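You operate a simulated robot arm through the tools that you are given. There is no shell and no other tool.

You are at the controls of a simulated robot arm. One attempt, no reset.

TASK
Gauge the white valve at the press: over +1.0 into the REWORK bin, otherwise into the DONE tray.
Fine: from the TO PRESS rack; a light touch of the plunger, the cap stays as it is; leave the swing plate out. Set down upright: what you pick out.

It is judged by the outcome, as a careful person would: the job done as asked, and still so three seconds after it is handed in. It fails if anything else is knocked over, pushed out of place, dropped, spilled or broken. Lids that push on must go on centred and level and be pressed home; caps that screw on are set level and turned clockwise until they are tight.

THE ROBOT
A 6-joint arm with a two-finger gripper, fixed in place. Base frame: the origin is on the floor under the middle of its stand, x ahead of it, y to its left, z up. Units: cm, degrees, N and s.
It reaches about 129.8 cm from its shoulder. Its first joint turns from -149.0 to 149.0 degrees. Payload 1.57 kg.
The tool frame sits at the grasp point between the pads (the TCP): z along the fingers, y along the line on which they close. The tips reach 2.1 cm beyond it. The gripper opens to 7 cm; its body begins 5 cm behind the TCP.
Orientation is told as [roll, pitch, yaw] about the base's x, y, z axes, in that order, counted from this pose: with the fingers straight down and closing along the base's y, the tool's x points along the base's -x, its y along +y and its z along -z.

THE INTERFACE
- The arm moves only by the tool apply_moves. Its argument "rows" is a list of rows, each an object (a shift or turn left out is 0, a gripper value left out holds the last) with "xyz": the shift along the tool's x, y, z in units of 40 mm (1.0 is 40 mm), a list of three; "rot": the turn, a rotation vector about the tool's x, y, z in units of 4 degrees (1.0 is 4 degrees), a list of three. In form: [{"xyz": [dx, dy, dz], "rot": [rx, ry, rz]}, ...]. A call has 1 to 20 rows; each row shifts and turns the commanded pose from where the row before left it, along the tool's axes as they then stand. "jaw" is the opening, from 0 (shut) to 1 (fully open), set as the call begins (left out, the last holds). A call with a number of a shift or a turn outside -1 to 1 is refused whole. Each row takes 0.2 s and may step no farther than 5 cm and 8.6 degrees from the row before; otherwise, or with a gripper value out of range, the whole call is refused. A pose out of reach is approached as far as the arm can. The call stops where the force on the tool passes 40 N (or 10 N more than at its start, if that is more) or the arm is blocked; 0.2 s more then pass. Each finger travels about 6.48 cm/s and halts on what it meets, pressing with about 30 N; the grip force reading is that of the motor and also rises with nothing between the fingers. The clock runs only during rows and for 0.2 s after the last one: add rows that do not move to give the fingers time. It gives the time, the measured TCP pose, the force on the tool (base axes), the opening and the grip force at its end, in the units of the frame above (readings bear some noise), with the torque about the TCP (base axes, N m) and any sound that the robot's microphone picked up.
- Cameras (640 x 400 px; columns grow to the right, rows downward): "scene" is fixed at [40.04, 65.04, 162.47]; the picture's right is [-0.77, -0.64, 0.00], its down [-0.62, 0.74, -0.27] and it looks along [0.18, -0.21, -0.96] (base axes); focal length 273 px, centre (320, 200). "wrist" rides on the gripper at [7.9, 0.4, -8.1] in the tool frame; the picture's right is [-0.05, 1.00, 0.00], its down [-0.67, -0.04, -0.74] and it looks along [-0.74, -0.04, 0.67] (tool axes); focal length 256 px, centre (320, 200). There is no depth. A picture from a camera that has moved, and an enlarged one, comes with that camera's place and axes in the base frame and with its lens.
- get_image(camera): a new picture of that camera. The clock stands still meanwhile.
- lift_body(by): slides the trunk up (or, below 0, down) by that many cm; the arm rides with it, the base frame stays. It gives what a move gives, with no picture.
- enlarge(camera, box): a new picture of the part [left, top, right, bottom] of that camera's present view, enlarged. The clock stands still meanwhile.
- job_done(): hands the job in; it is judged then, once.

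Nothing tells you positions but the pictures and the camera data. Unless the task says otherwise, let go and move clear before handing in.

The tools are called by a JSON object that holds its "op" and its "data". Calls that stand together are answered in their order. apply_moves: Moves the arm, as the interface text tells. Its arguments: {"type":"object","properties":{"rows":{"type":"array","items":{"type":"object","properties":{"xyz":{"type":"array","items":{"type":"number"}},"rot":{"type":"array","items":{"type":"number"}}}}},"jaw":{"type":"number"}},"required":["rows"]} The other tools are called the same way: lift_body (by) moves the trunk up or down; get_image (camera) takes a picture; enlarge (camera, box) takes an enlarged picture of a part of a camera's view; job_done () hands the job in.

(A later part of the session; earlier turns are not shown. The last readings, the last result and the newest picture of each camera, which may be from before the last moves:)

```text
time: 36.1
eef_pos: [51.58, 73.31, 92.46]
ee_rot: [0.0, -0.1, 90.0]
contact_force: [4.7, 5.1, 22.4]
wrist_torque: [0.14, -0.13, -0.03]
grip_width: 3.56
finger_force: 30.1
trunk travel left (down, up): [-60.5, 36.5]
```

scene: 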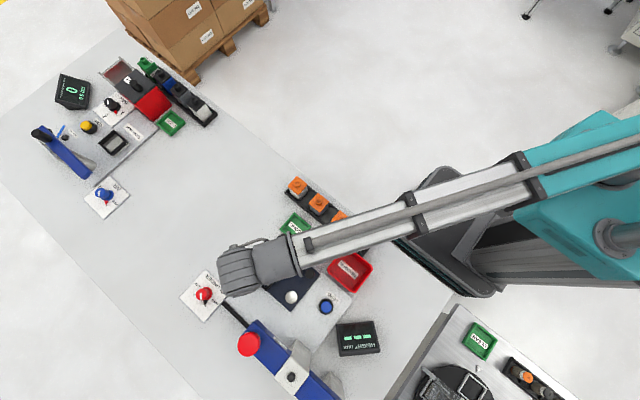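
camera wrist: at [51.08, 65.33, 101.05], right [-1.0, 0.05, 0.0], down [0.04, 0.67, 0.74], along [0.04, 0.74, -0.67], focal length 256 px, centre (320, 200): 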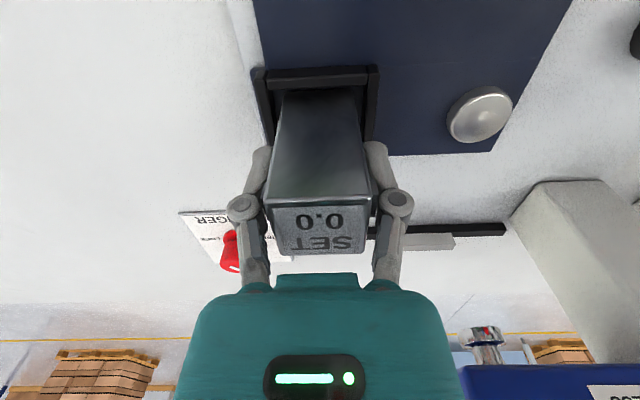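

{"op": "lift_body", "data": {"by": 0.15}}

{"op": "get_image", "data": {"camera": "wrist"}}

{"op": "enlarge", "data": {"camera": "wrist", "box": [230, 50, 400, 150]}}

```text
time: 36.7
eef_pos: [51.43, 73.3, 92.48]
ee_rot: [0.1, 0.0, 90.0]
contact_force: [1.3, 1.1, 4.5]
wrist_torque: [0.21, -0.15, -0.02]
grip_width: 3.6
finger_force: 30.2
trunk travel left (down, up): [-60.7, 36.3]
```

```text
taken
camera wrist: at [51.03, 65.26, 100.52], right [-1.0, 0.05, 0.0], down [0.04, 0.67, 0.74], along [0.04, 0.74, -0.67], focal length 256 px, centre (320, 200)
```

wrist: 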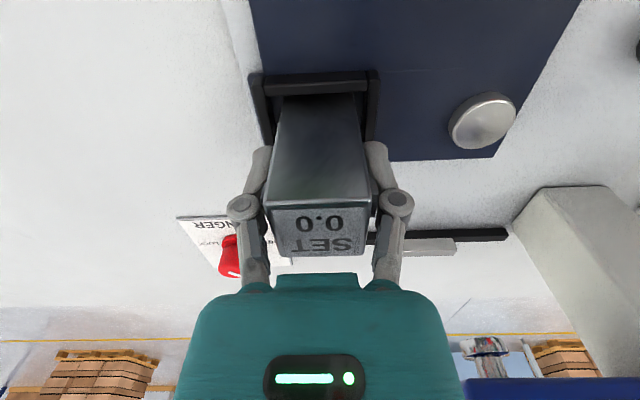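

```text
3.76 times, centred on (315, 100) of wrist
camera zoom: at [51.03, 65.26, 100.52], right [-1.0, 0.05, 0.0], down [0.04, 0.67, 0.74], along [0.04, 0.74, -0.67], focal length 964 px, centre (339, 576)
```

zoom: 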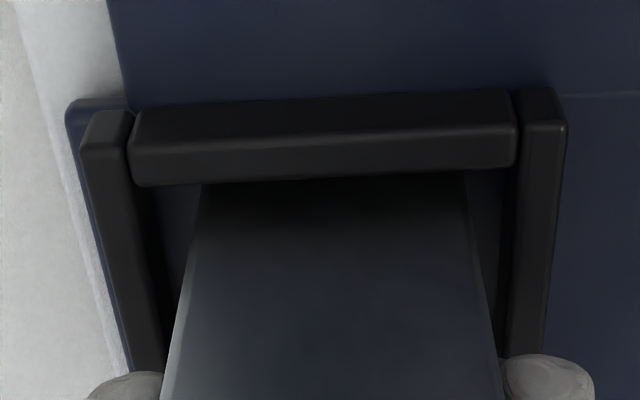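

The block is inside the frame and standing on the pocket floor. I'll release it and rise clear.

{"op": "apply_moves", "data": {"rows": [{}, {}, {}], "jaw": 0.75}}

{"op": "lift_body", "data": {"by": 9.5}}

{"op": "get_image", "data": {"camera": "wrist"}}

```text
time: 37.5
eef_pos: [51.45, 73.44, 92.45]
ee_rot: [0.0, -0.1, 90.0]
contact_force: [-0.4, 0.1, -0.1]
wrist_torque: [0.02, -0.01, -0.02]
grip_width: 5.26
finger_force: 0.1
trunk travel left (down, up): [-60.7, 36.3]
```

```text
time: 38.8
eef_pos: [51.49, 73.31, 102.04]
ee_rot: [0.0, 0.0, 90.1]
contact_force: [-0.3, 0.0, -0.3]
wrist_torque: [0.03, 0.01, 0.02]
grip_width: 5.25
finger_force: 0.0
trunk travel left (down, up): [-70.2, 26.8]
```

```text
taken
camera wrist: at [51.07, 65.33, 110.0], right [-1.0, 0.05, 0.0], down [0.04, 0.67, 0.74], along [0.04, 0.74, -0.67], focal length 256 px, centre (320, 200)
```

wrist: 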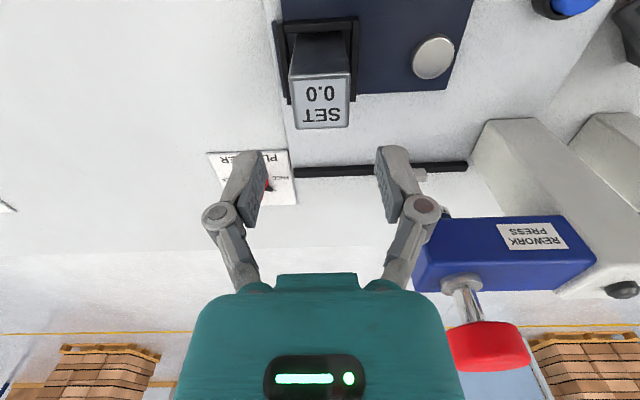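

The SET block stands in the pocket. I'll move to hover over the swing-plate handle peg and check its exact position.

{"op": "apply_moves", "data": {"rows": [{"xyz": [0.617, 0.733, 0]}, {"xyz": [0.617, 0.733, 0]}, {"xyz": [0.617, 0.733, 0]}, {}]}}

{"op": "get_image", "data": {"camera": "wrist"}}

{"op": "enlarge", "data": {"camera": "wrist", "box": [200, 0, 440, 150]}}

{"op": "get_image", "data": {"camera": "scene"}}

```text
time: 39.8
eef_pos: [42.65, 65.99, 102.01]
ee_rot: [0.1, 0.0, 90.1]
contact_force: [-1.3, -0.1, 0.6]
wrist_torque: [-0.01, -0.02, 0.01]
grip_width: 5.24
finger_force: 0.1
trunk travel left (down, up): [-70.2, 26.8]
```

```text
taken
camera wrist: at [42.25, 57.92, 110.03], right [-1.0, 0.05, 0.0], down [0.04, 0.67, 0.74], along [0.04, 0.74, -0.67], focal length 256 px, centre (320, 200)
```

wrist: 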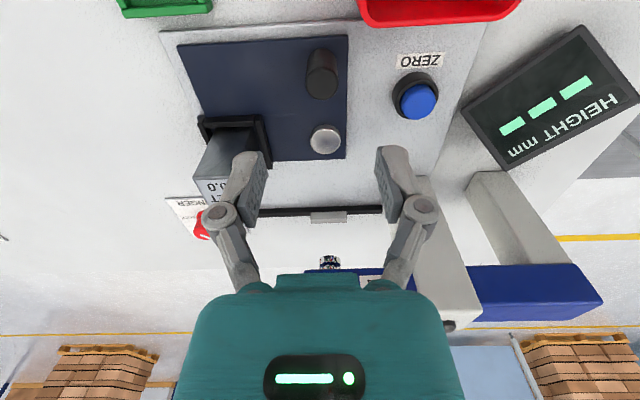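

```text
2.67 times, centred on (320, 75) of wrist
camera zoom: at [42.25, 57.92, 110.03], right [-1.0, 0.05, 0.0], down [0.04, 0.67, 0.74], along [0.04, 0.74, -0.67], focal length 683 px, centre (320, 533)
```

zoom: 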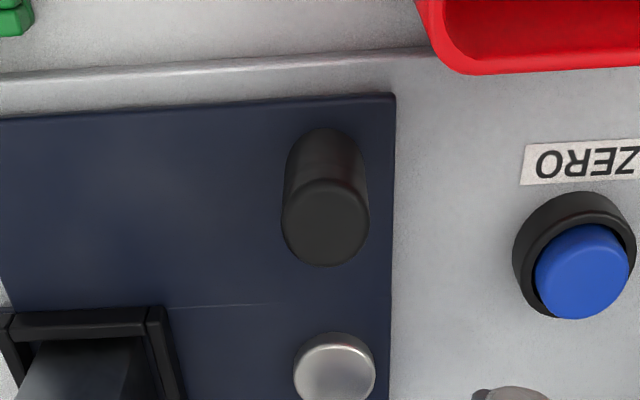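

```text
taken
```

scene: 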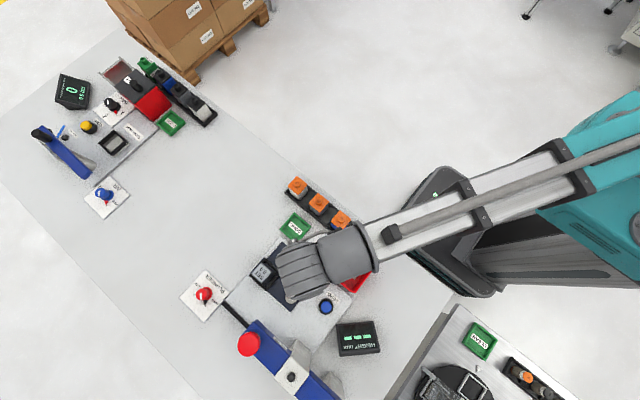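

The peg is at about (42.5, 65.9), top z≈92, with the pivot at about (42.5, 72.9). I'll do a dry run of the 90° swing arc in free air to check it's reachable before gripping.

{"op": "apply_moves", "data": {"rows": [{"xyz": [0.02, 0.035, 0]}, {"xyz": [-0.00426, -0.12207, 0], "rot": [0, 0, -1]}, {"xyz": [-0.00426, -0.12207, 0], "rot": [0, 0, -1]}, {"xyz": [-0.00426, -0.12207, 0], "rot": [0, 0, -1]}, {"xyz": [-0.00426, -0.12207, 0], "rot": [0, 0, -1]}, {"xyz": [-0.00426, -0.12207, 0], "rot": [0, 0, -1]}, {"xyz": [-0.00426, -0.12207, 0], "rot": [0, 0, -1]}, {"xyz": [-0.00426, -0.12207, 0], "rot": [0, 0, -1]}, {"xyz": [-0.00426, -0.12207, 0], "rot": [0, 0, -1]}, {"xyz": [-0.00426, -0.12207, 0], "rot": [0, 0, -1]}, {"xyz": [-0.00426, -0.12207, 0], "rot": [0, 0, -1]}, {"xyz": [-0.00426, -0.12207, 0], "rot": [0, 0, -1]}, {"xyz": [-0.00426, -0.12207, 0], "rot": [0, 0, -1]}]}}

{"op": "apply_moves", "data": {"rows": [{"xyz": [-0.00426, -0.12207, 0], "rot": [0, 0, -1]}, {"xyz": [-0.00426, -0.12207, 0], "rot": [0, 0, -1]}, {"xyz": [-0.00426, -0.12207, 0], "rot": [0, 0, -1]}, {"xyz": [-0.00426, -0.12207, 0], "rot": [0, 0, -1]}, {"xyz": [-0.00426, -0.12207, 0], "rot": [0, 0, -1]}, {"xyz": [-0.00426, -0.12207, 0], "rot": [0, 0, -1]}, {"xyz": [-0.00426, -0.12207, 0], "rot": [0, 0, -1]}, {"xyz": [-0.00426, -0.12207, 0], "rot": [0, 0, -1]}, {"xyz": [-0.00426, -0.12207, 0], "rot": [0, 0, -1]}, {"xyz": [-0.00426, -0.12207, 0], "rot": [0, 0, -1]}, {}]}}

{"op": "get_image", "data": {"camera": "wrist"}}

{"op": "get_image", "data": {"camera": "scene"}}

```text
time: 42.5
eef_pos: [47.74, 68.17, 102.06]
ee_rot: [-0.1, -0.1, 138.1]
contact_force: [0.6, -0.3, 0.2]
wrist_torque: [-0.01, 0.0, 0.02]
grip_width: 5.27
finger_force: 0.1
trunk travel left (down, up): [-70.2, 26.8]
```

```text
time: 45.0
eef_pos: [49.59, 72.69, 101.96]
ee_rot: [0.0, 0.0, 178.1]
contact_force: [0.5, 0.0, 0.6]
wrist_torque: [0.0, 0.02, 0.02]
grip_width: 5.25
finger_force: 0.2
trunk travel left (down, up): [-70.2, 26.8]
```

```text
taken
camera wrist: at [57.4, 71.87, 110.01], right [-0.09, -1.0, 0.0], down [-0.66, 0.06, 0.74], along [-0.74, 0.06, -0.67], focal length 256 px, centre (320, 200)
```

wrist: 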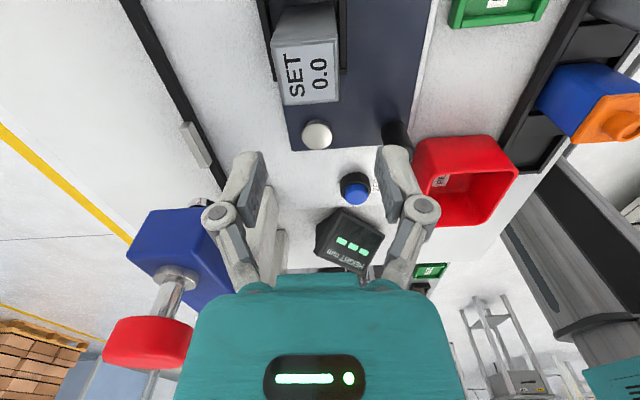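

```text
taken
```

scene: 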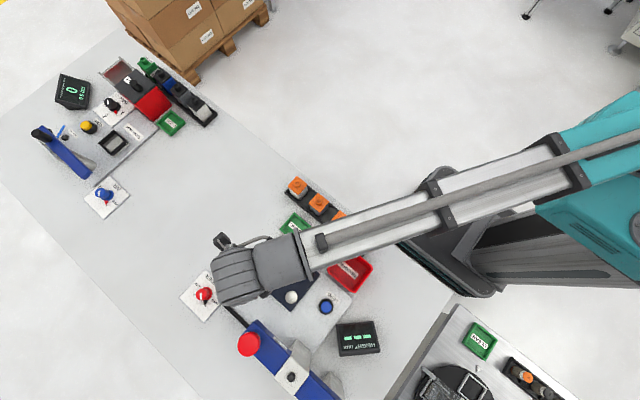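

The arc is reachable, and near yaw 180 the wrist camera also sees the display well. I'll go back along the arc to the peg.

{"op": "apply_moves", "data": {"rows": [{"xyz": [-0.00426, 0.12207, 0], "rot": [0, 0, 1]}, {"xyz": [-0.00426, 0.12207, 0], "rot": [0, 0, 1]}, {"xyz": [-0.00426, 0.12207, 0], "rot": [0, 0, 1]}, {"xyz": [-0.00426, 0.12207, 0], "rot": [0, 0, 1]}, {"xyz": [-0.00426, 0.12207, 0], "rot": [0, 0, 1]}, {"xyz": [-0.00426, 0.12207, 0], "rot": [0, 0, 1]}, {"xyz": [-0.00426, 0.12207, 0], "rot": [0, 0, 1]}, {"xyz": [-0.00426, 0.12207, 0], "rot": [0, 0, 1]}, {"xyz": [-0.00426, 0.12207, 0], "rot": [0, 0, 1]}, {"xyz": [-0.00426, 0.12207, 0], "rot": [0, 0, 1]}, {"xyz": [-0.00426, 0.12207, 0], "rot": [0, 0, 1]}]}}

{"op": "apply_moves", "data": {"rows": [{"xyz": [-0.00426, 0.12207, 0], "rot": [0, 0, 1]}, {"xyz": [-0.00426, 0.12207, 0], "rot": [0, 0, 1]}, {"xyz": [-0.00426, 0.12207, 0], "rot": [0, 0, 1]}, {"xyz": [-0.00426, 0.12207, 0], "rot": [0, 0, 1]}, {"xyz": [-0.00426, 0.12207, 0], "rot": [0, 0, 1]}, {"xyz": [-0.00426, 0.12207, 0], "rot": [0, 0, 1]}, {"xyz": [-0.00426, 0.12207, 0], "rot": [0, 0, 1]}, {"xyz": [-0.00426, 0.12207, 0], "rot": [0, 0, 1]}, {"xyz": [-0.00426, 0.12207, 0], "rot": [0, 0, 1]}, {"xyz": [-0.00426, 0.12207, 0], "rot": [0, 0, 1]}, {"xyz": [-0.00426, 0.12207, 0], "rot": [0, 0, 1]}, {}]}}

{"op": "lift_body", "data": {"by": -6}}

{"op": "get_image", "data": {"camera": "wrist"}}

```text
time: 47.4
eef_pos: [47.42, 67.81, 102.02]
ee_rot: [0.1, 0.1, 133.9]
contact_force: [0.4, 0.3, -0.1]
wrist_torque: [-0.01, 0.04, -0.02]
grip_width: 5.24
finger_force: 0.0
trunk travel left (down, up): [-70.2, 26.8]
```

```text
time: 50.0
eef_pos: [42.57, 65.96, 102.09]
ee_rot: [-0.1, 0.0, 89.9]
contact_force: [0.4, -0.2, -0.9]
wrist_torque: [0.01, -0.02, 0.01]
grip_width: 5.26
finger_force: 0.0
trunk travel left (down, up): [-70.2, 26.8]
```

```text
time: 51.0
eef_pos: [42.5, 65.94, 96.12]
ee_rot: [0.1, -0.1, 90.0]
contact_force: [-0.4, 0.6, 1.0]
wrist_torque: [0.07, -0.01, 0.01]
grip_width: 5.23
finger_force: 0.1
trunk travel left (down, up): [-64.2, 32.8]
```

```text
taken
camera wrist: at [42.07, 57.93, 104.02], right [-1.0, 0.05, 0.0], down [0.04, 0.67, 0.74], along [0.04, 0.74, -0.67], focal length 256 px, centre (320, 200)
```

wrist: 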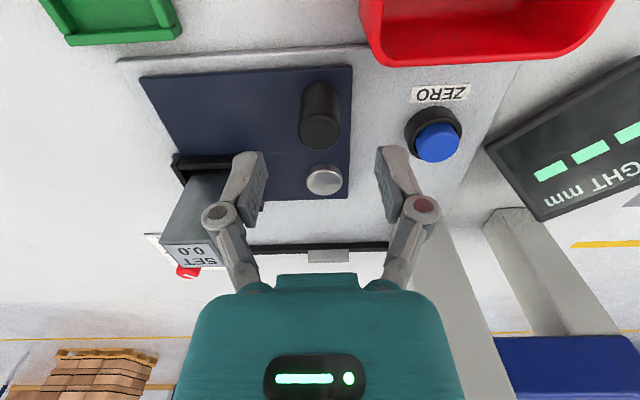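

{"op": "lift_body", "data": {"by": -4.7}}

{"op": "get_image", "data": {"camera": "wrist"}}

```text
time: 51.8
eef_pos: [42.56, 65.95, 91.26]
ee_rot: [0.0, -0.1, 90.0]
contact_force: [0.1, 0.2, 0.1]
wrist_torque: [-0.02, -0.03, 0.0]
grip_width: 5.25
finger_force: 0.0
trunk travel left (down, up): [-59.5, 37.5]
```

```text
taken
camera wrist: at [42.07, 57.92, 99.32], right [-1.0, 0.05, 0.0], down [0.04, 0.67, 0.74], along [0.04, 0.74, -0.67], focal length 256 px, centre (320, 200)
```

wrist: 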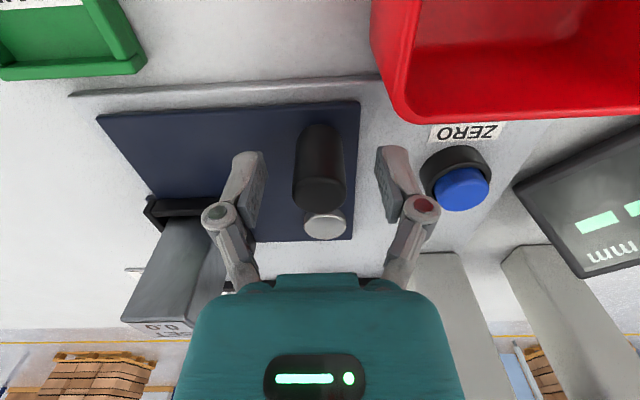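

{"op": "apply_moves", "data": {"rows": [{}, {}, {}, {}], "jaw": 0}}

{"op": "apply_moves", "data": {"rows": [{"xyz": [-0.00426, -0.12207, 0], "rot": [0, 0, -1]}, {"xyz": [-0.00426, -0.12207, 0], "rot": [0, 0, -1]}, {"xyz": [-0.00426, -0.12207, 0], "rot": [0, 0, -1]}]}}

{"op": "get_image", "data": {"camera": "wrist"}}

{"op": "get_image", "data": {"camera": "scene"}}

```text
time: 52.8
eef_pos: [42.44, 65.87, 91.31]
ee_rot: [-0.1, 0.0, 90.1]
contact_force: [2.8, 1.2, 4.8]
wrist_torque: [-0.1, -0.08, -0.02]
grip_width: 2.38
finger_force: 32.5
trunk travel left (down, up): [-59.5, 37.5]
```

```text
time: 53.6
eef_pos: [44.03, 66.0, 91.31]
ee_rot: [0.1, 0.0, 102.0]
contact_force: [-0.4, -8.7, -3.5]
wrist_torque: [0.54, 0.28, 0.14]
grip_width: 2.39
finger_force: 31.7
trunk travel left (down, up): [-59.5, 37.5]
```

```text
taken
camera wrist: at [45.31, 58.17, 99.34], right [-0.99, -0.16, 0.0], down [-0.1, 0.66, 0.74], along [-0.12, 0.74, -0.67], focal length 256 px, centre (320, 200)
```

wrist: 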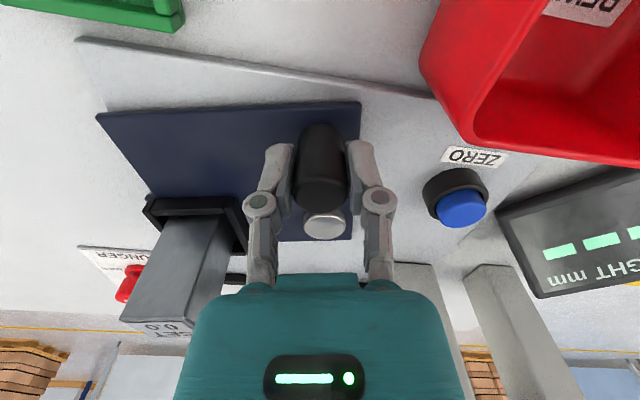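

```text
taken
```

scene: 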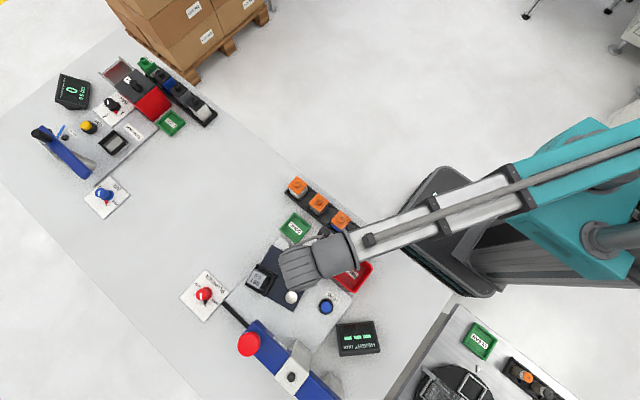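

The plate swings with the gripper and the side force is small. I'll continue along the arc with a slightly larger radius.

{"op": "apply_moves", "data": {"rows": [{"xyz": [0.01, -0.1245, 0], "rot": [0, 0, -1]}, {"xyz": [-0.0043, -0.1245, 0], "rot": [0, 0, -1]}, {"xyz": [-0.0043, -0.1245, 0], "rot": [0, 0, -1]}, {"xyz": [-0.0043, -0.1245, 0], "rot": [0, 0, -1]}, {"xyz": [-0.0043, -0.1245, 0], "rot": [0, 0, -1]}, {"xyz": [-0.0043, -0.1245, 0], "rot": [0, 0, -1]}, {"xyz": [-0.0043, -0.1245, 0], "rot": [0, 0, -1]}]}}

{"op": "get_image", "data": {"camera": "wrist"}}

```text
time: 55.2
eef_pos: [46.93, 67.52, 91.43]
ee_rot: [0.0, 0.0, 130.1]
contact_force: [5.3, -8.0, -0.1]
wrist_torque: [0.29, 0.24, -0.04]
grip_width: 2.39
finger_force: 32.0
trunk travel left (down, up): [-59.5, 37.5]
```

```text
taken
camera wrist: at [51.86, 61.08, 99.33], right [-0.8, -0.6, 0.0], down [-0.4, 0.53, 0.74], along [-0.45, 0.59, -0.67], focal length 256 px, centre (320, 200)
```

wrist: 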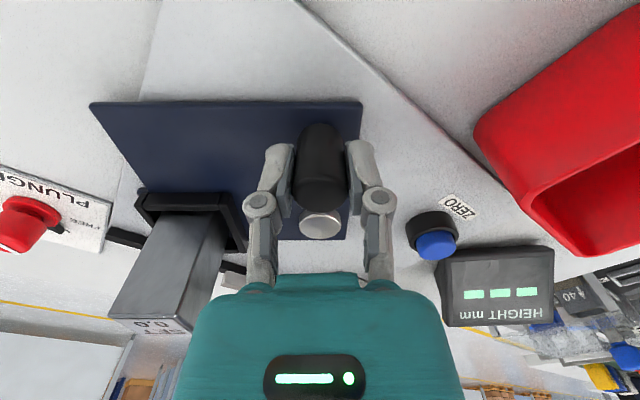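

{"op": "apply_moves", "data": {"rows": [{"xyz": [0.01, -0.1245, 0], "rot": [0, 0, -1]}, {"xyz": [-0.0043, -0.1245, 0], "rot": [0, 0, -1]}, {"xyz": [-0.0043, -0.1245, 0], "rot": [0, 0, -1]}, {"xyz": [-0.0043, -0.1245, 0], "rot": [0, 0, -1]}, {"xyz": [-0.0043, -0.1245, 0], "rot": [0, 0, -1]}, {"xyz": [-0.0043, -0.1245, 0], "rot": [0, 0, -1]}, {"xyz": [-0.0043, -0.1245, 0], "rot": [0, 0, -1]}, {"xyz": [-0.0043, -0.1245, 0], "rot": [0, 0, -1]}, {"xyz": [-0.0043, -0.1245, 0], "rot": [0, 0, -1]}, {"xyz": [-0.0043, -0.1245, 0], "rot": [0, 0, -1]}]}}

{"op": "get_image", "data": {"camera": "wrist"}}

{"op": "get_image", "data": {"camera": "scene"}}

```text
time: 57.4
eef_pos: [49.79, 71.78, 91.3]
ee_rot: [-0.1, 0.2, 169.9]
contact_force: [25.1, -6.7, 8.2]
wrist_torque: [-0.18, -0.43, 0.05]
grip_width: 2.39
finger_force: 31.6
trunk travel left (down, up): [-59.5, 37.5]
```

```text
taken
camera wrist: at [57.5, 69.85, 99.34], right [-0.23, -0.97, 0.0], down [-0.65, 0.15, 0.74], along [-0.72, 0.17, -0.67], focal length 256 px, centre (320, 200)
```

wrist: 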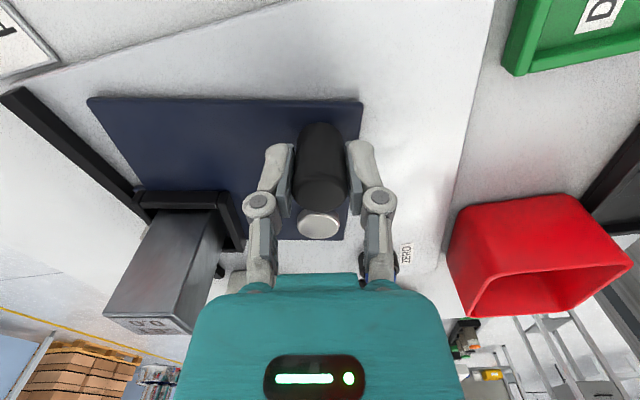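

```text
taken
```

scene: 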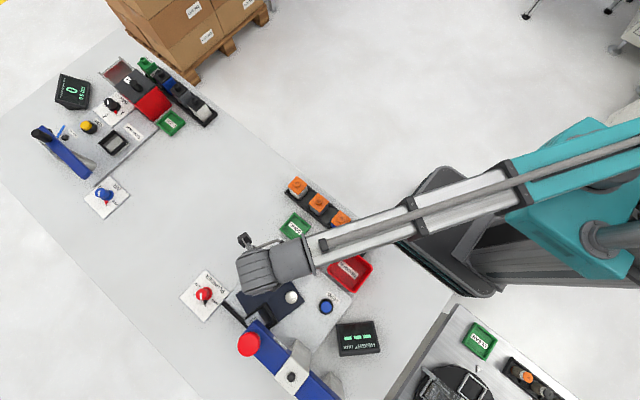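

{"op": "apply_moves", "data": {"rows": [{"xyz": [0.04, 0, 0]}, {}]}}

{"op": "apply_moves", "data": {"rows": [{"xyz": [-0.004, -0.1245, 0], "rot": [0, 0, -1]}, {}]}}

{"op": "get_image", "data": {"camera": "wrist"}}

```text
time: 58.0
eef_pos: [49.65, 71.65, 91.31]
ee_rot: [-0.1, 0.1, 170.0]
contact_force: [16.5, -5.6, 4.6]
wrist_torque: [-0.19, -0.96, 0.16]
grip_width: 2.37
finger_force: 32.1
trunk travel left (down, up): [-59.5, 37.5]
```

```text
time: 58.6
eef_pos: [49.81, 72.21, 91.28]
ee_rot: [0.0, 0.1, 174.1]
contact_force: [11.1, -4.7, 3.1]
wrist_torque: [-0.24, -0.71, 0.17]
grip_width: 2.38
finger_force: 32.0
trunk travel left (down, up): [-59.5, 37.5]
```

```text
taken
camera wrist: at [57.74, 70.97, 99.31], right [-0.16, -0.99, 0.0], down [-0.66, 0.1, 0.75], along [-0.74, 0.12, -0.67], focal length 256 px, centre (320, 200)
```

wrist: 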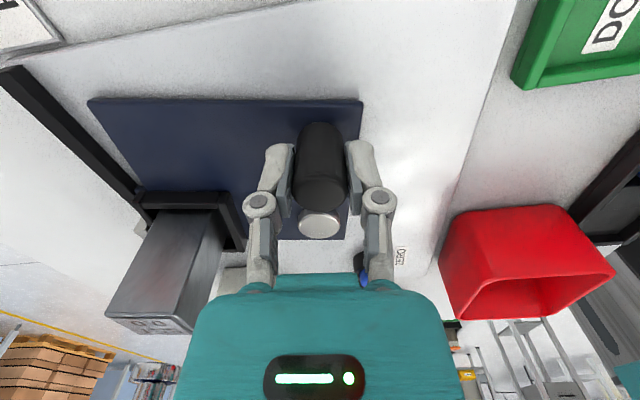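

{"op": "apply_moves", "data": {"rows": [{"xyz": [0.0, -0.0622, 0], "rot": [0, 0, -0.5]}, {}]}}

{"op": "apply_moves", "data": {"rows": [{"xyz": [0.0, -0.0622, 0], "rot": [0, 0, -0.5]}, {}]}}

{"op": "apply_moves", "data": {"rows": [{"xyz": [0.0, -0.0622, 0], "rot": [0, 0, -0.5]}, {}]}}

{"op": "get_image", "data": {"camera": "wrist"}}

{"op": "get_image", "data": {"camera": "scene"}}

```text
time: 59.2
eef_pos: [49.91, 72.47, 91.28]
ee_rot: [-0.1, -0.1, 176.0]
contact_force: [10.8, -1.2, 5.3]
wrist_torque: [0.04, -0.15, -0.13]
grip_width: 2.36
finger_force: 32.0
trunk travel left (down, up): [-59.5, 37.5]
```

```text
time: 59.8
eef_pos: [49.89, 72.61, 91.34]
ee_rot: [0.0, 0.1, 178.0]
contact_force: [11.8, 0.1, 6.6]
wrist_torque: [0.02, 0.23, -0.07]
grip_width: 2.34
finger_force: 32.3
trunk travel left (down, up): [-59.5, 37.5]
```

```text
time: 60.4
eef_pos: [49.93, 72.88, 91.31]
ee_rot: [0.0, 0.1, -180.0]
contact_force: [13.8, 0.2, 7.3]
wrist_torque: [0.01, 0.12, -0.01]
grip_width: 2.35
finger_force: 31.8
trunk travel left (down, up): [-59.5, 37.5]
```

```text
taken
camera wrist: at [57.91, 72.51, 99.31], right [-0.05, -1.0, 0.0], down [-0.67, 0.04, 0.74], along [-0.74, 0.04, -0.67], focal length 256 px, centre (320, 200)
```

wrist: 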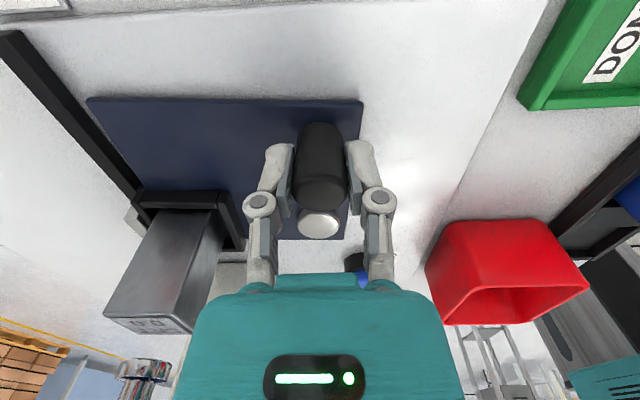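

```text
taken
```

scene: 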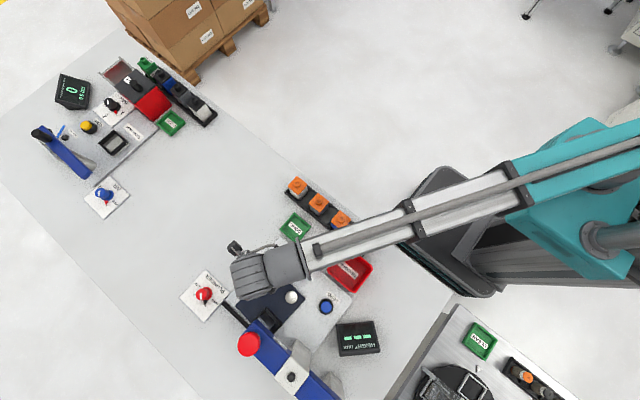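

{"op": "enlarge", "data": {"camera": "wrist", "box": [80, 170, 280, 400]}}

{"op": "enlarge", "data": {"camera": "scene", "box": [215, 270, 315, 370]}}

```text
1.74 times, centred on (180, 285) of wrist
camera zoom: at [57.91, 72.51, 99.31], right [-0.05, -1.0, 0.0], down [-0.67, 0.04, 0.74], along [-0.74, 0.04, -0.67], focal length 445 px, centre (564, 52)
```

zoom: 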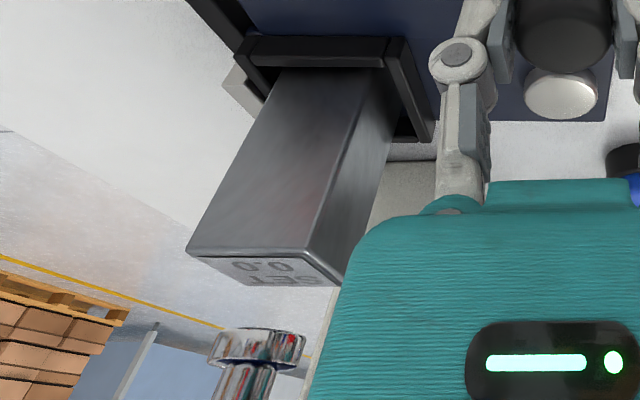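

```text
4.00 times, centred on (265, 320) of scene
camera zoom: at [40.04, 65.04, 162.47], right [-0.77, -0.64, 0.0], down [-0.62, 0.74, -0.27], along [0.18, -0.21, -0.96], focal length 1092 px, centre (540, -280)
```

zoom: 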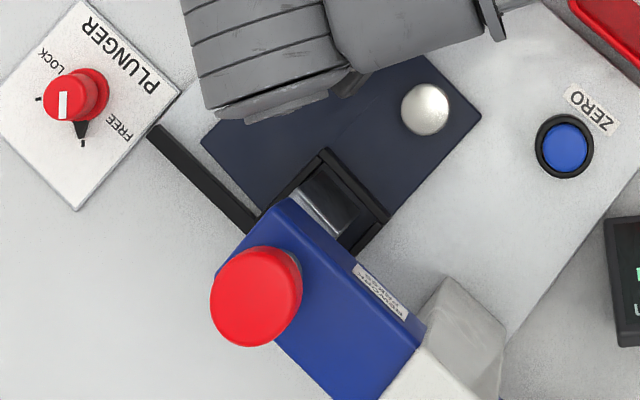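

{"op": "enlarge", "data": {"camera": "scene", "box": [235, 280, 325, 340]}}

{"op": "enlarge", "data": {"camera": "wrist", "box": [0, 20, 380, 260]}}

```text
6.67 times, centred on (280, 310) of scene
camera zoom: at [40.04, 65.04, 162.47], right [-0.77, -0.64, 0.0], down [-0.62, 0.74, -0.27], along [0.18, -0.21, -0.96], focal length 1819 px, centre (587, -533)
```

zoom: 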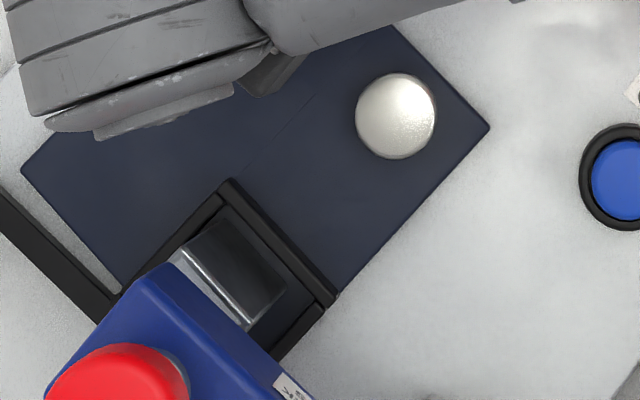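

```text
1.67 times, centred on (190, 140) of wrist
camera zoom: at [57.91, 72.51, 99.31], right [-0.05, -1.0, 0.0], down [-0.67, 0.04, 0.74], along [-0.74, 0.04, -0.67], focal length 427 px, centre (537, 300)
```

zoom: 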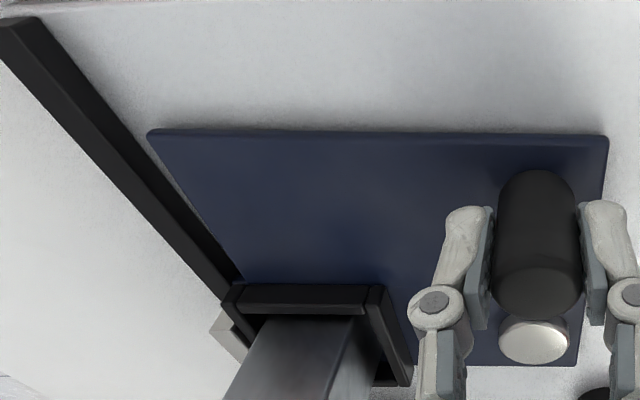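

The plate is still about 5° short of square with the fence, so I'll keep swinging in small steps until it meets its stop.

{"op": "apply_moves", "data": {"rows": [{"xyz": [0.01, -0.0622, 0], "rot": [0, 0, -0.5]}, {}]}}

{"op": "apply_moves", "data": {"rows": [{"xyz": [0.0, -0.0622, 0], "rot": [0, 0, -0.5]}, {}]}}

{"op": "enlarge", "data": {"camera": "wrist", "box": [0, 20, 380, 260]}}

```text
time: 61.0
eef_pos: [49.92, 73.22, 91.37]
ee_rot: [0.1, -0.1, -178.0]
contact_force: [9.7, 1.9, 6.9]
wrist_torque: [0.1, -0.41, -0.11]
grip_width: 2.37
finger_force: 32.1
trunk travel left (down, up): [-59.5, 37.5]
```

```text
time: 61.6
eef_pos: [49.95, 73.42, 91.17]
ee_rot: [0.1, 0.0, -176.0]
contact_force: [11.1, -0.8, 6.4]
wrist_torque: [0.05, -0.14, 0.02]
grip_width: 2.36
finger_force: 32.5
trunk travel left (down, up): [-59.5, 37.5]
```

```text
1.67 times, centred on (190, 140) of wrist
camera zoom: at [57.92, 73.52, 99.31], right [0.02, -1.0, 0.0], down [-0.67, -0.01, 0.75], along [-0.74, -0.01, -0.67], focal length 427 px, centre (537, 300)
```

zoom: 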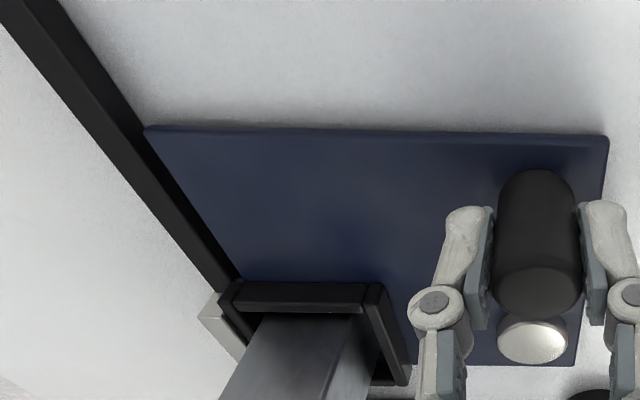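

{"op": "apply_moves", "data": {"rows": [{"xyz": [0.0, -0.04, 0], "rot": [0, 0, -0.3]}, {}]}}

{"op": "apply_moves", "data": {"rows": [{"xyz": [0.0, -0.03, 0], "rot": [0, 0, -0.2]}, {}]}}

{"op": "enlarge", "data": {"camera": "wrist", "box": [0, 20, 380, 260]}}

```text
time: 62.2
eef_pos: [50.05, 73.56, 91.39]
ee_rot: [0.0, 0.1, -174.7]
contact_force: [13.1, -12.8, 0.0]
wrist_torque: [-0.28, -0.47, 0.04]
grip_width: 2.35
finger_force: 32.0
trunk travel left (down, up): [-59.5, 37.5]
```

```text
time: 62.8
eef_pos: [49.96, 73.56, 91.33]
ee_rot: [0.2, -0.1, -174.0]
contact_force: [9.9, -27.2, -13.2]
wrist_torque: [-0.43, -0.18, 0.0]
grip_width: 2.36
finger_force: 32.4
trunk travel left (down, up): [-59.5, 37.5]
```

```text
1.67 times, centred on (190, 140) of wrist
camera zoom: at [57.88, 73.9, 99.3], right [0.05, -1.0, 0.0], down [-0.67, -0.03, 0.75], along [-0.74, -0.04, -0.67], focal length 427 px, centre (537, 300)
```

zoom: 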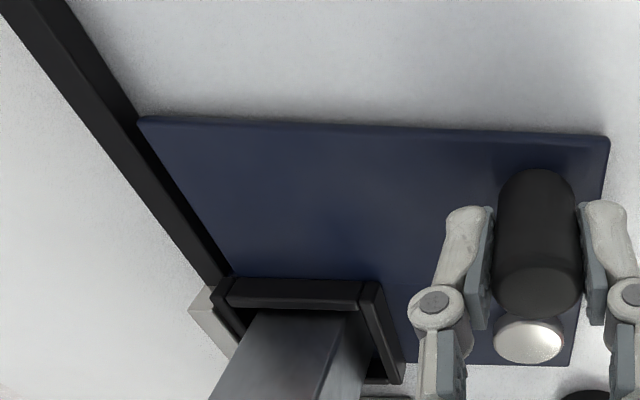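

The plate has met its stop, with the peg now at about (50, 73.5), so the pivot is at about (42.5, 73.45) and the radius 7.5. I'll ease off slightly, release and rise clear.

{"op": "apply_moves", "data": {"rows": [{"xyz": [0.0, 0.02, 0]}, {}]}}

{"op": "apply_moves", "data": {"rows": [{}, {}, {}], "jaw": 0.75}}

{"op": "lift_body", "data": {"by": 12}}

{"op": "get_image", "data": {"camera": "wrist"}}

{"op": "enlarge", "data": {"camera": "scene", "box": [215, 260, 395, 380]}}

```text
time: 63.4
eef_pos: [49.89, 73.52, 91.33]
ee_rot: [0.1, -0.1, -174.0]
contact_force: [7.4, -28.4, -15.5]
wrist_torque: [-0.42, -0.16, 0.1]
grip_width: 2.37
finger_force: 32.0
trunk travel left (down, up): [-59.5, 37.5]
```

```text
time: 64.2
eef_pos: [49.76, 73.77, 91.4]
ee_rot: [0.1, 0.0, -174.0]
contact_force: [0.1, 0.3, -0.3]
wrist_torque: [0.04, 0.01, -0.02]
grip_width: 5.23
finger_force: 0.0
trunk travel left (down, up): [-59.5, 37.5]
```

```text
time: 65.7
eef_pos: [49.81, 73.6, 103.36]
ee_rot: [0.0, -0.1, -174.0]
contact_force: [0.0, 0.4, -0.1]
wrist_torque: [0.01, 0.0, 0.02]
grip_width: 5.25
finger_force: 0.0
trunk travel left (down, up): [-71.5, 25.5]
```

```text
taken
camera wrist: at [57.72, 74.11, 111.3], right [0.05, -1.0, 0.0], down [-0.67, -0.03, 0.74], along [-0.74, -0.04, -0.67], focal length 256 px, centre (320, 200)
```

wrist: 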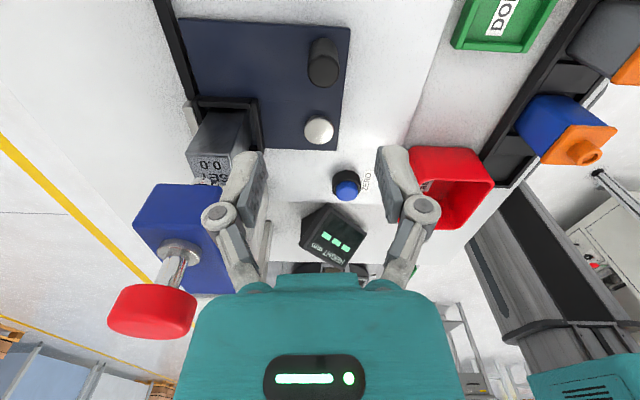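

```text
3.33 times, centred on (305, 320) of scene
camera zoom: at [40.04, 65.04, 162.47], right [-0.77, -0.64, 0.0], down [-0.62, 0.74, -0.27], along [0.18, -0.21, -0.96], focal length 910 px, centre (370, -200)
```

zoom: 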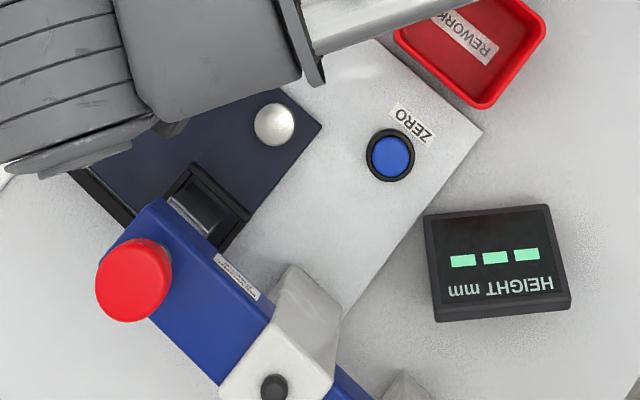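

The SET block sits under the plunger. I'll raise the arm, close the fingers, and hover above the red plunger knob at about (42.5, 82.5).

{"op": "lift_body", "data": {"by": 11}}

{"op": "apply_moves", "data": {"rows": [{"xyz": [-0.53, -0.8, 0]}, {"xyz": [-0.53, -0.8, 0]}, {"xyz": [-0.53, -0.8, 0]}, {}], "jaw": 0}}

{"op": "get_image", "data": {"camera": "wrist"}}

{"op": "get_image", "data": {"camera": "scene"}}

```text
time: 67.2
eef_pos: [49.74, 73.77, 114.4]
ee_rot: [0.0, 0.0, -174.1]
contact_force: [-0.6, -0.5, -0.2]
wrist_torque: [0.03, 0.02, 0.02]
grip_width: 5.24
finger_force: 0.1
trunk travel left (down, up): [-82.5, 14.5]
```

```text
time: 68.2
eef_pos: [42.33, 82.46, 114.27]
ee_rot: [0.0, 0.0, -173.9]
contact_force: [-0.3, 0.1, 1.0]
wrist_torque: [0.01, 0.03, 0.05]
grip_width: 0.0
finger_force: 28.7
trunk travel left (down, up): [-82.5, 14.5]
```

```text
taken
camera wrist: at [50.23, 82.9, 122.31], right [0.05, -1.0, 0.0], down [-0.67, -0.03, 0.74], along [-0.74, -0.04, -0.67], focal length 256 px, centre (320, 200)
```

wrist: 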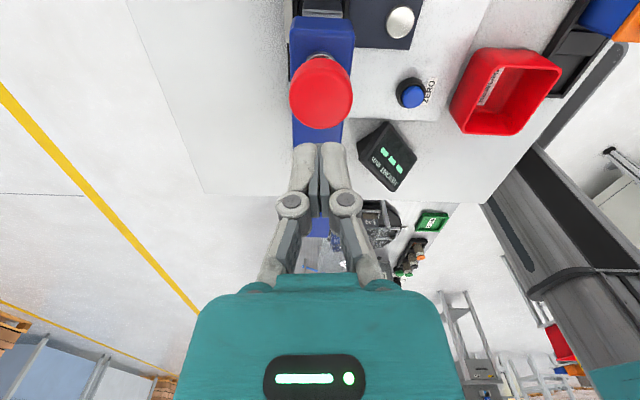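

```text
taken
```

scene: 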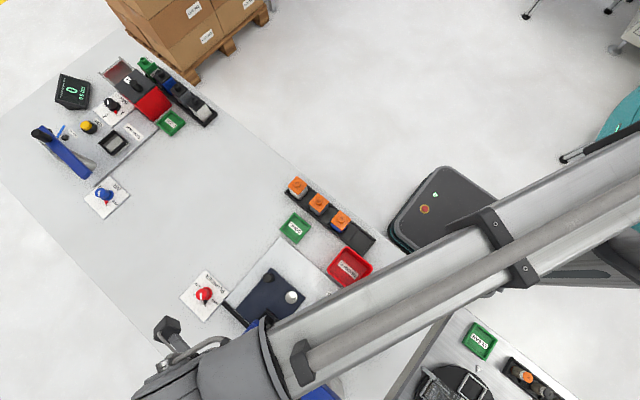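

I'm aligned over the red knob and can see the display in the wrist view. I'll lower gently in small steps, watching the force.

{"op": "lift_body", "data": {"by": -4}}

{"op": "get_image", "data": {"camera": "wrist"}}

```text
time: 69.0
eef_pos: [42.31, 82.45, 110.35]
ee_rot: [0.0, 0.0, -174.0]
contact_force: [0.9, 0.9, 0.6]
wrist_torque: [-0.02, 0.04, 0.0]
grip_width: 0.01
finger_force: 29.3
trunk travel left (down, up): [-78.5, 18.5]
```

```text
taken
camera wrist: at [50.25, 82.87, 118.32], right [0.05, -1.0, 0.0], down [-0.67, -0.03, 0.74], along [-0.74, -0.04, -0.67], focal length 256 px, centre (320, 200)
```

wrist: 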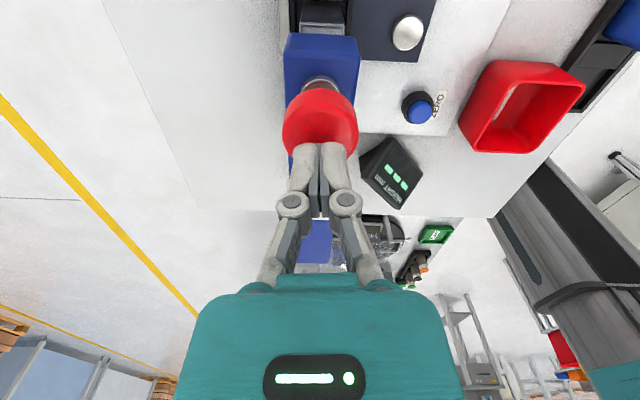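

{"op": "enlarge", "data": {"camera": "wrist", "box": [260, 60, 440, 230]}}

```text
2.35 times, centred on (350, 145) of wrist
camera zoom: at [50.25, 82.87, 118.32], right [0.05, -1.0, 0.0], down [-0.67, -0.03, 0.74], along [-0.74, -0.04, -0.67], focal length 602 px, centre (249, 329)
```

zoom: 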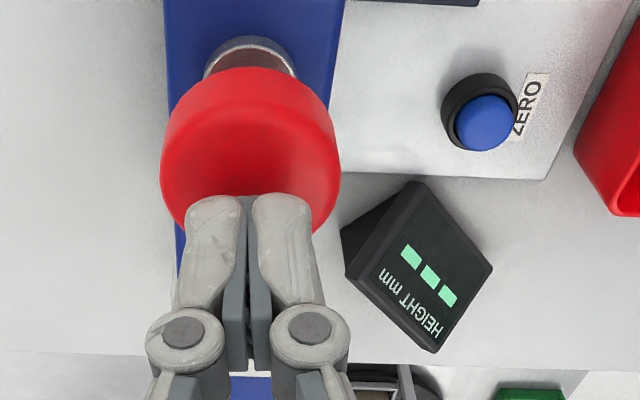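

{"op": "apply_moves", "data": {"rows": [{"xyz": [0.1, 0, 0]}, {}]}}

{"op": "lift_body", "data": {"by": -0.5}}

{"op": "lift_body", "data": {"by": -0.2}}

{"op": "lift_body", "data": {"by": -0.2}}

{"op": "enlarge", "data": {"camera": "wrist", "box": [260, 60, 440, 230]}}

```text
time: 69.6
eef_pos: [42.62, 82.57, 110.37]
ee_rot: [-0.1, 0.0, -174.1]
contact_force: [0.3, -0.4, -0.2]
wrist_torque: [-0.01, 0.04, -0.01]
grip_width: 0.0
finger_force: 29.1
trunk travel left (down, up): [-78.5, 18.5]
```

```text
time: 70.1
eef_pos: [42.58, 82.6, 109.86]
ee_rot: [0.0, 0.0, -174.1]
contact_force: [0.1, 0.0, -0.4]
wrist_torque: [0.0, -0.01, 0.0]
grip_width: 0.0
finger_force: 28.4
trunk travel left (down, up): [-78.0, 19.0]
```

```text
time: 70.7
eef_pos: [42.56, 82.53, 109.52]
ee_rot: [0.0, 0.0, -174.1]
contact_force: [-0.2, -0.2, 0.3]
wrist_torque: [0.01, 0.01, -0.03]
grip_width: 0.0
finger_force: 28.5
trunk travel left (down, up): [-77.8, 19.2]
```

```text
time: 71.2
eef_pos: [42.67, 82.58, 109.45]
ee_rot: [0.0, 0.0, -174.0]
contact_force: [0.0, -0.2, 0.5]
wrist_torque: [-0.03, 0.0, -0.01]
grip_width: 0.59
finger_force: 28.5
trunk travel left (down, up): [-77.6, 19.4]
```

```text
2.35 times, centred on (350, 145) of wrist
camera zoom: at [50.58, 82.92, 117.42], right [0.05, -1.0, 0.0], down [-0.67, -0.03, 0.74], along [-0.74, -0.04, -0.67], focal length 602 px, centre (249, 329)
```

zoom: 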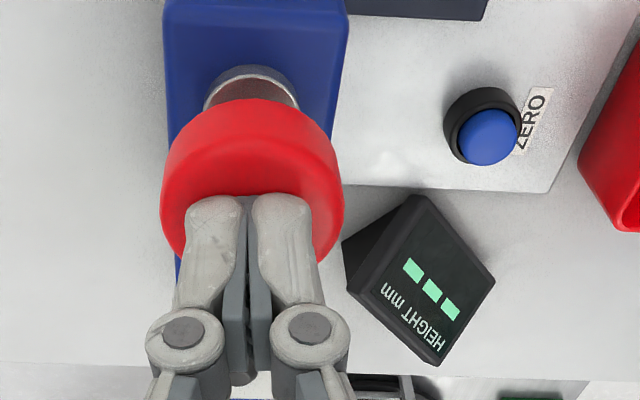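

{"op": "lift_body", "data": {"by": -0.2}}

{"op": "lift_body", "data": {"by": -0.2}}

{"op": "enlarge", "data": {"camera": "wrist", "box": [260, 60, 440, 230]}}

```text
time: 71.7
eef_pos: [42.75, 82.51, 109.19]
ee_rot: [0.1, -0.1, -173.9]
contact_force: [0.2, -0.3, 1.0]
wrist_torque: [0.0, 0.02, -0.03]
grip_width: 0.61
finger_force: 28.4
trunk travel left (down, up): [-77.4, 19.6]
```

```text
time: 72.2
eef_pos: [42.56, 82.56, 109.0]
ee_rot: [0.1, 0.0, -174.0]
contact_force: [0.5, 0.8, 0.8]
wrist_torque: [-0.04, 0.01, 0.0]
grip_width: 0.6
finger_force: 28.5
trunk travel left (down, up): [-77.2, 19.8]
```

```text
2.35 times, centred on (350, 145) of wrist
camera zoom: at [50.58, 82.92, 117.02], right [0.05, -1.0, 0.0], down [-0.67, -0.03, 0.74], along [-0.74, -0.04, -0.67], focal length 602 px, centre (249, 329)
```

zoom: 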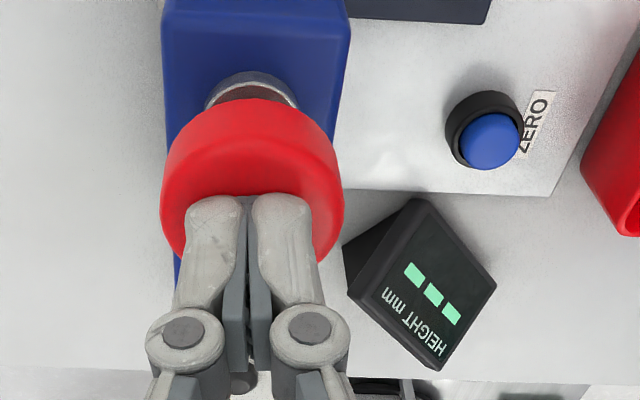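

The plunger is moving down with the fingers against a soft spring (about 1 N). I'll continue in small steps until it touches the block.

{"op": "lift_body", "data": {"by": -0.3}}

{"op": "lift_body", "data": {"by": -0.3}}

{"op": "enlarge", "data": {"camera": "wrist", "box": [260, 0, 440, 230]}}

```text
time: 72.7
eef_pos: [42.64, 82.56, 108.85]
ee_rot: [0.0, 0.0, -174.1]
contact_force: [0.6, -0.2, 1.2]
wrist_torque: [0.0, -0.03, -0.05]
grip_width: 0.59
finger_force: 29.0
trunk travel left (down, up): [-76.9, 20.1]
```

```text
time: 73.2
eef_pos: [42.59, 82.68, 108.28]
ee_rot: [0.1, 0.0, -174.0]
contact_force: [0.6, 0.5, 1.9]
wrist_torque: [-0.03, 0.01, 0.0]
grip_width: 0.59
finger_force: 29.3
trunk travel left (down, up): [-76.6, 20.4]
```

```text
1.74 times, centred on (350, 115) of wrist
camera zoom: at [50.57, 82.92, 116.42], right [0.05, -1.0, 0.0], down [-0.67, -0.03, 0.74], along [-0.74, -0.04, -0.67], focal length 445 px, centre (268, 348)
```

zoom: 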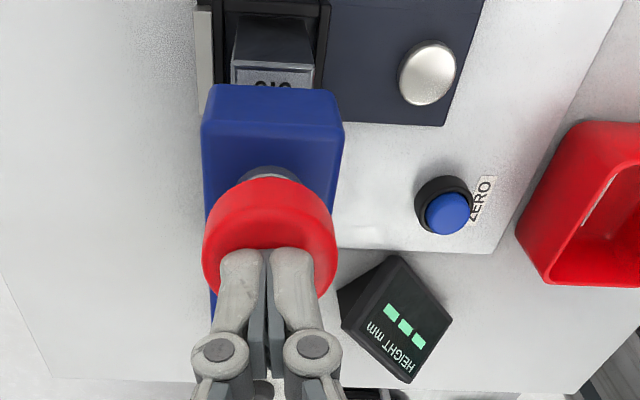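

{"op": "lift_body", "data": {"by": -0.2}}

{"op": "lift_body", "data": {"by": -0.2}}

{"op": "enlarge", "data": {"camera": "wrist", "box": [260, 0, 440, 230]}}

```text
time: 73.8
eef_pos: [42.55, 82.55, 108.29]
ee_rot: [-0.1, 0.0, -174.0]
contact_force: [0.4, 0.4, 0.6]
wrist_torque: [0.03, -0.04, 0.05]
grip_width: 0.6
finger_force: 28.7
trunk travel left (down, up): [-76.4, 20.6]
```

```text
time: 74.3
eef_pos: [42.53, 82.51, 108.14]
ee_rot: [0.0, -0.1, -173.9]
contact_force: [2.6, 2.2, 10.4]
wrist_torque: [0.03, -0.02, 0.02]
grip_width: 0.57
finger_force: 28.8
trunk travel left (down, up): [-76.2, 20.8]
```

```text
1.74 times, centred on (350, 115) of wrist
camera zoom: at [50.56, 82.91, 116.08], right [0.05, -1.0, 0.0], down [-0.67, -0.04, 0.74], along [-0.74, -0.04, -0.67], focal length 445 px, centre (268, 348)
```

zoom: 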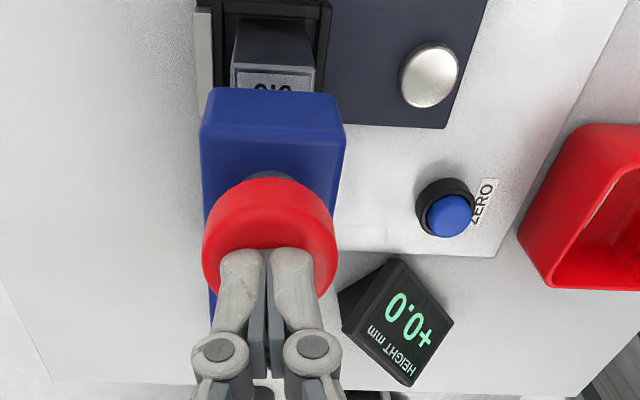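

{"op": "enlarge", "data": {"camera": "wrist", "box": [350, 130, 440, 230]}}

```text
4.00 times, centred on (395, 180) of wrist
camera zoom: at [50.56, 82.91, 116.08], right [0.05, -1.0, 0.0], down [-0.67, -0.04, 0.74], along [-0.74, -0.04, -0.67], focal length 1024 px, centre (20, 280)
```

zoom: 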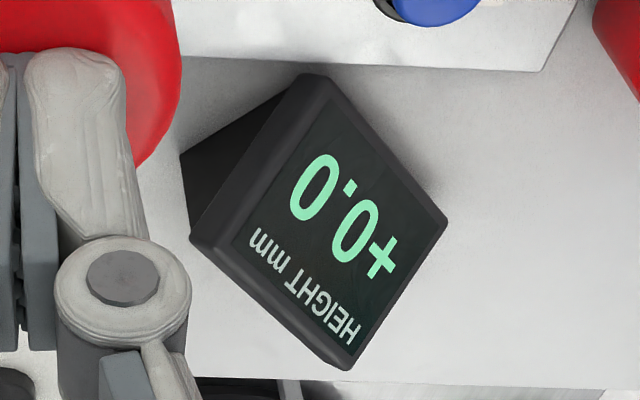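

The SET block reads +0.0, so the gauge is already zeroed and ZERO isn't needed. I'll rise, go back to the peg, and swing the plate out to return the block.

{"op": "lift_body", "data": {"by": 6.2}}

{"op": "apply_moves", "data": {"rows": [{"xyz": [0.505, 0.795, 0]}, {"xyz": [0.505, 0.795, 0]}, {"xyz": [0.505, 0.795, 0]}, {}], "jaw": 0.75}}

{"op": "lift_body", "data": {"by": -18}}

{"op": "get_image", "data": {"camera": "wrist"}}

{"op": "get_image", "data": {"camera": "scene"}}

```text
time: 75.3
eef_pos: [42.66, 82.54, 114.35]
ee_rot: [0.0, 0.0, -174.0]
contact_force: [0.7, -0.1, -0.8]
wrist_torque: [-0.02, -0.01, 0.03]
grip_width: 0.0
finger_force: 28.9
trunk travel left (down, up): [-82.4, 14.6]
```

```text
time: 76.3
eef_pos: [49.87, 73.63, 114.36]
ee_rot: [0.0, 0.0, -173.9]
contact_force: [1.2, 0.3, 0.4]
wrist_torque: [0.0, 0.02, -0.01]
grip_width: 5.22
finger_force: 0.0
trunk travel left (down, up): [-82.4, 14.6]
```

```text
time: 78.3
eef_pos: [49.91, 73.72, 96.18]
ee_rot: [0.0, 0.0, -174.0]
contact_force: [-0.3, 0.1, 0.0]
wrist_torque: [0.01, 0.03, 0.03]
grip_width: 5.27
finger_force: 0.1
trunk travel left (down, up): [-64.4, 32.6]
```

```text
taken
camera wrist: at [57.8, 74.0, 104.22], right [0.05, -1.0, 0.0], down [-0.67, -0.03, 0.74], along [-0.74, -0.04, -0.67], focal length 256 px, centre (320, 200)
```

wrist: 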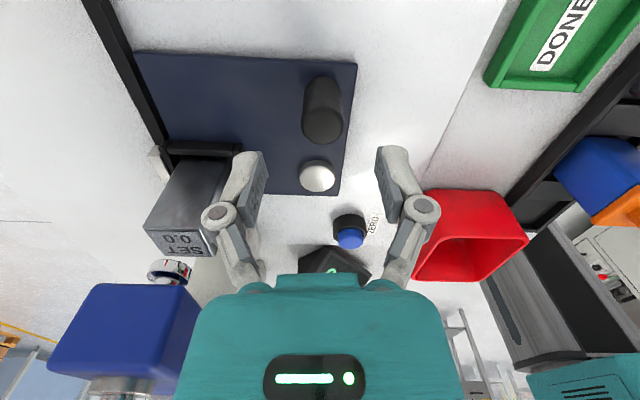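

```text
taken
```

scene: 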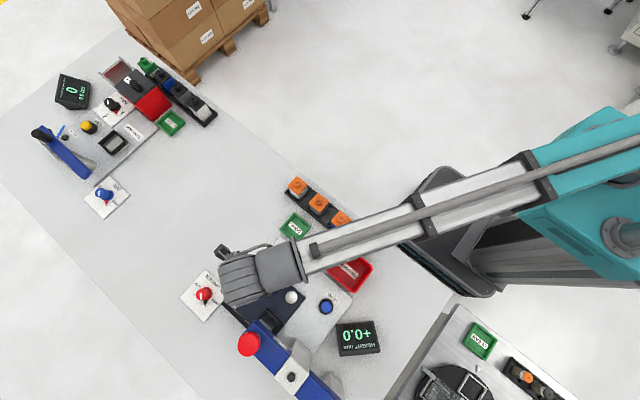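

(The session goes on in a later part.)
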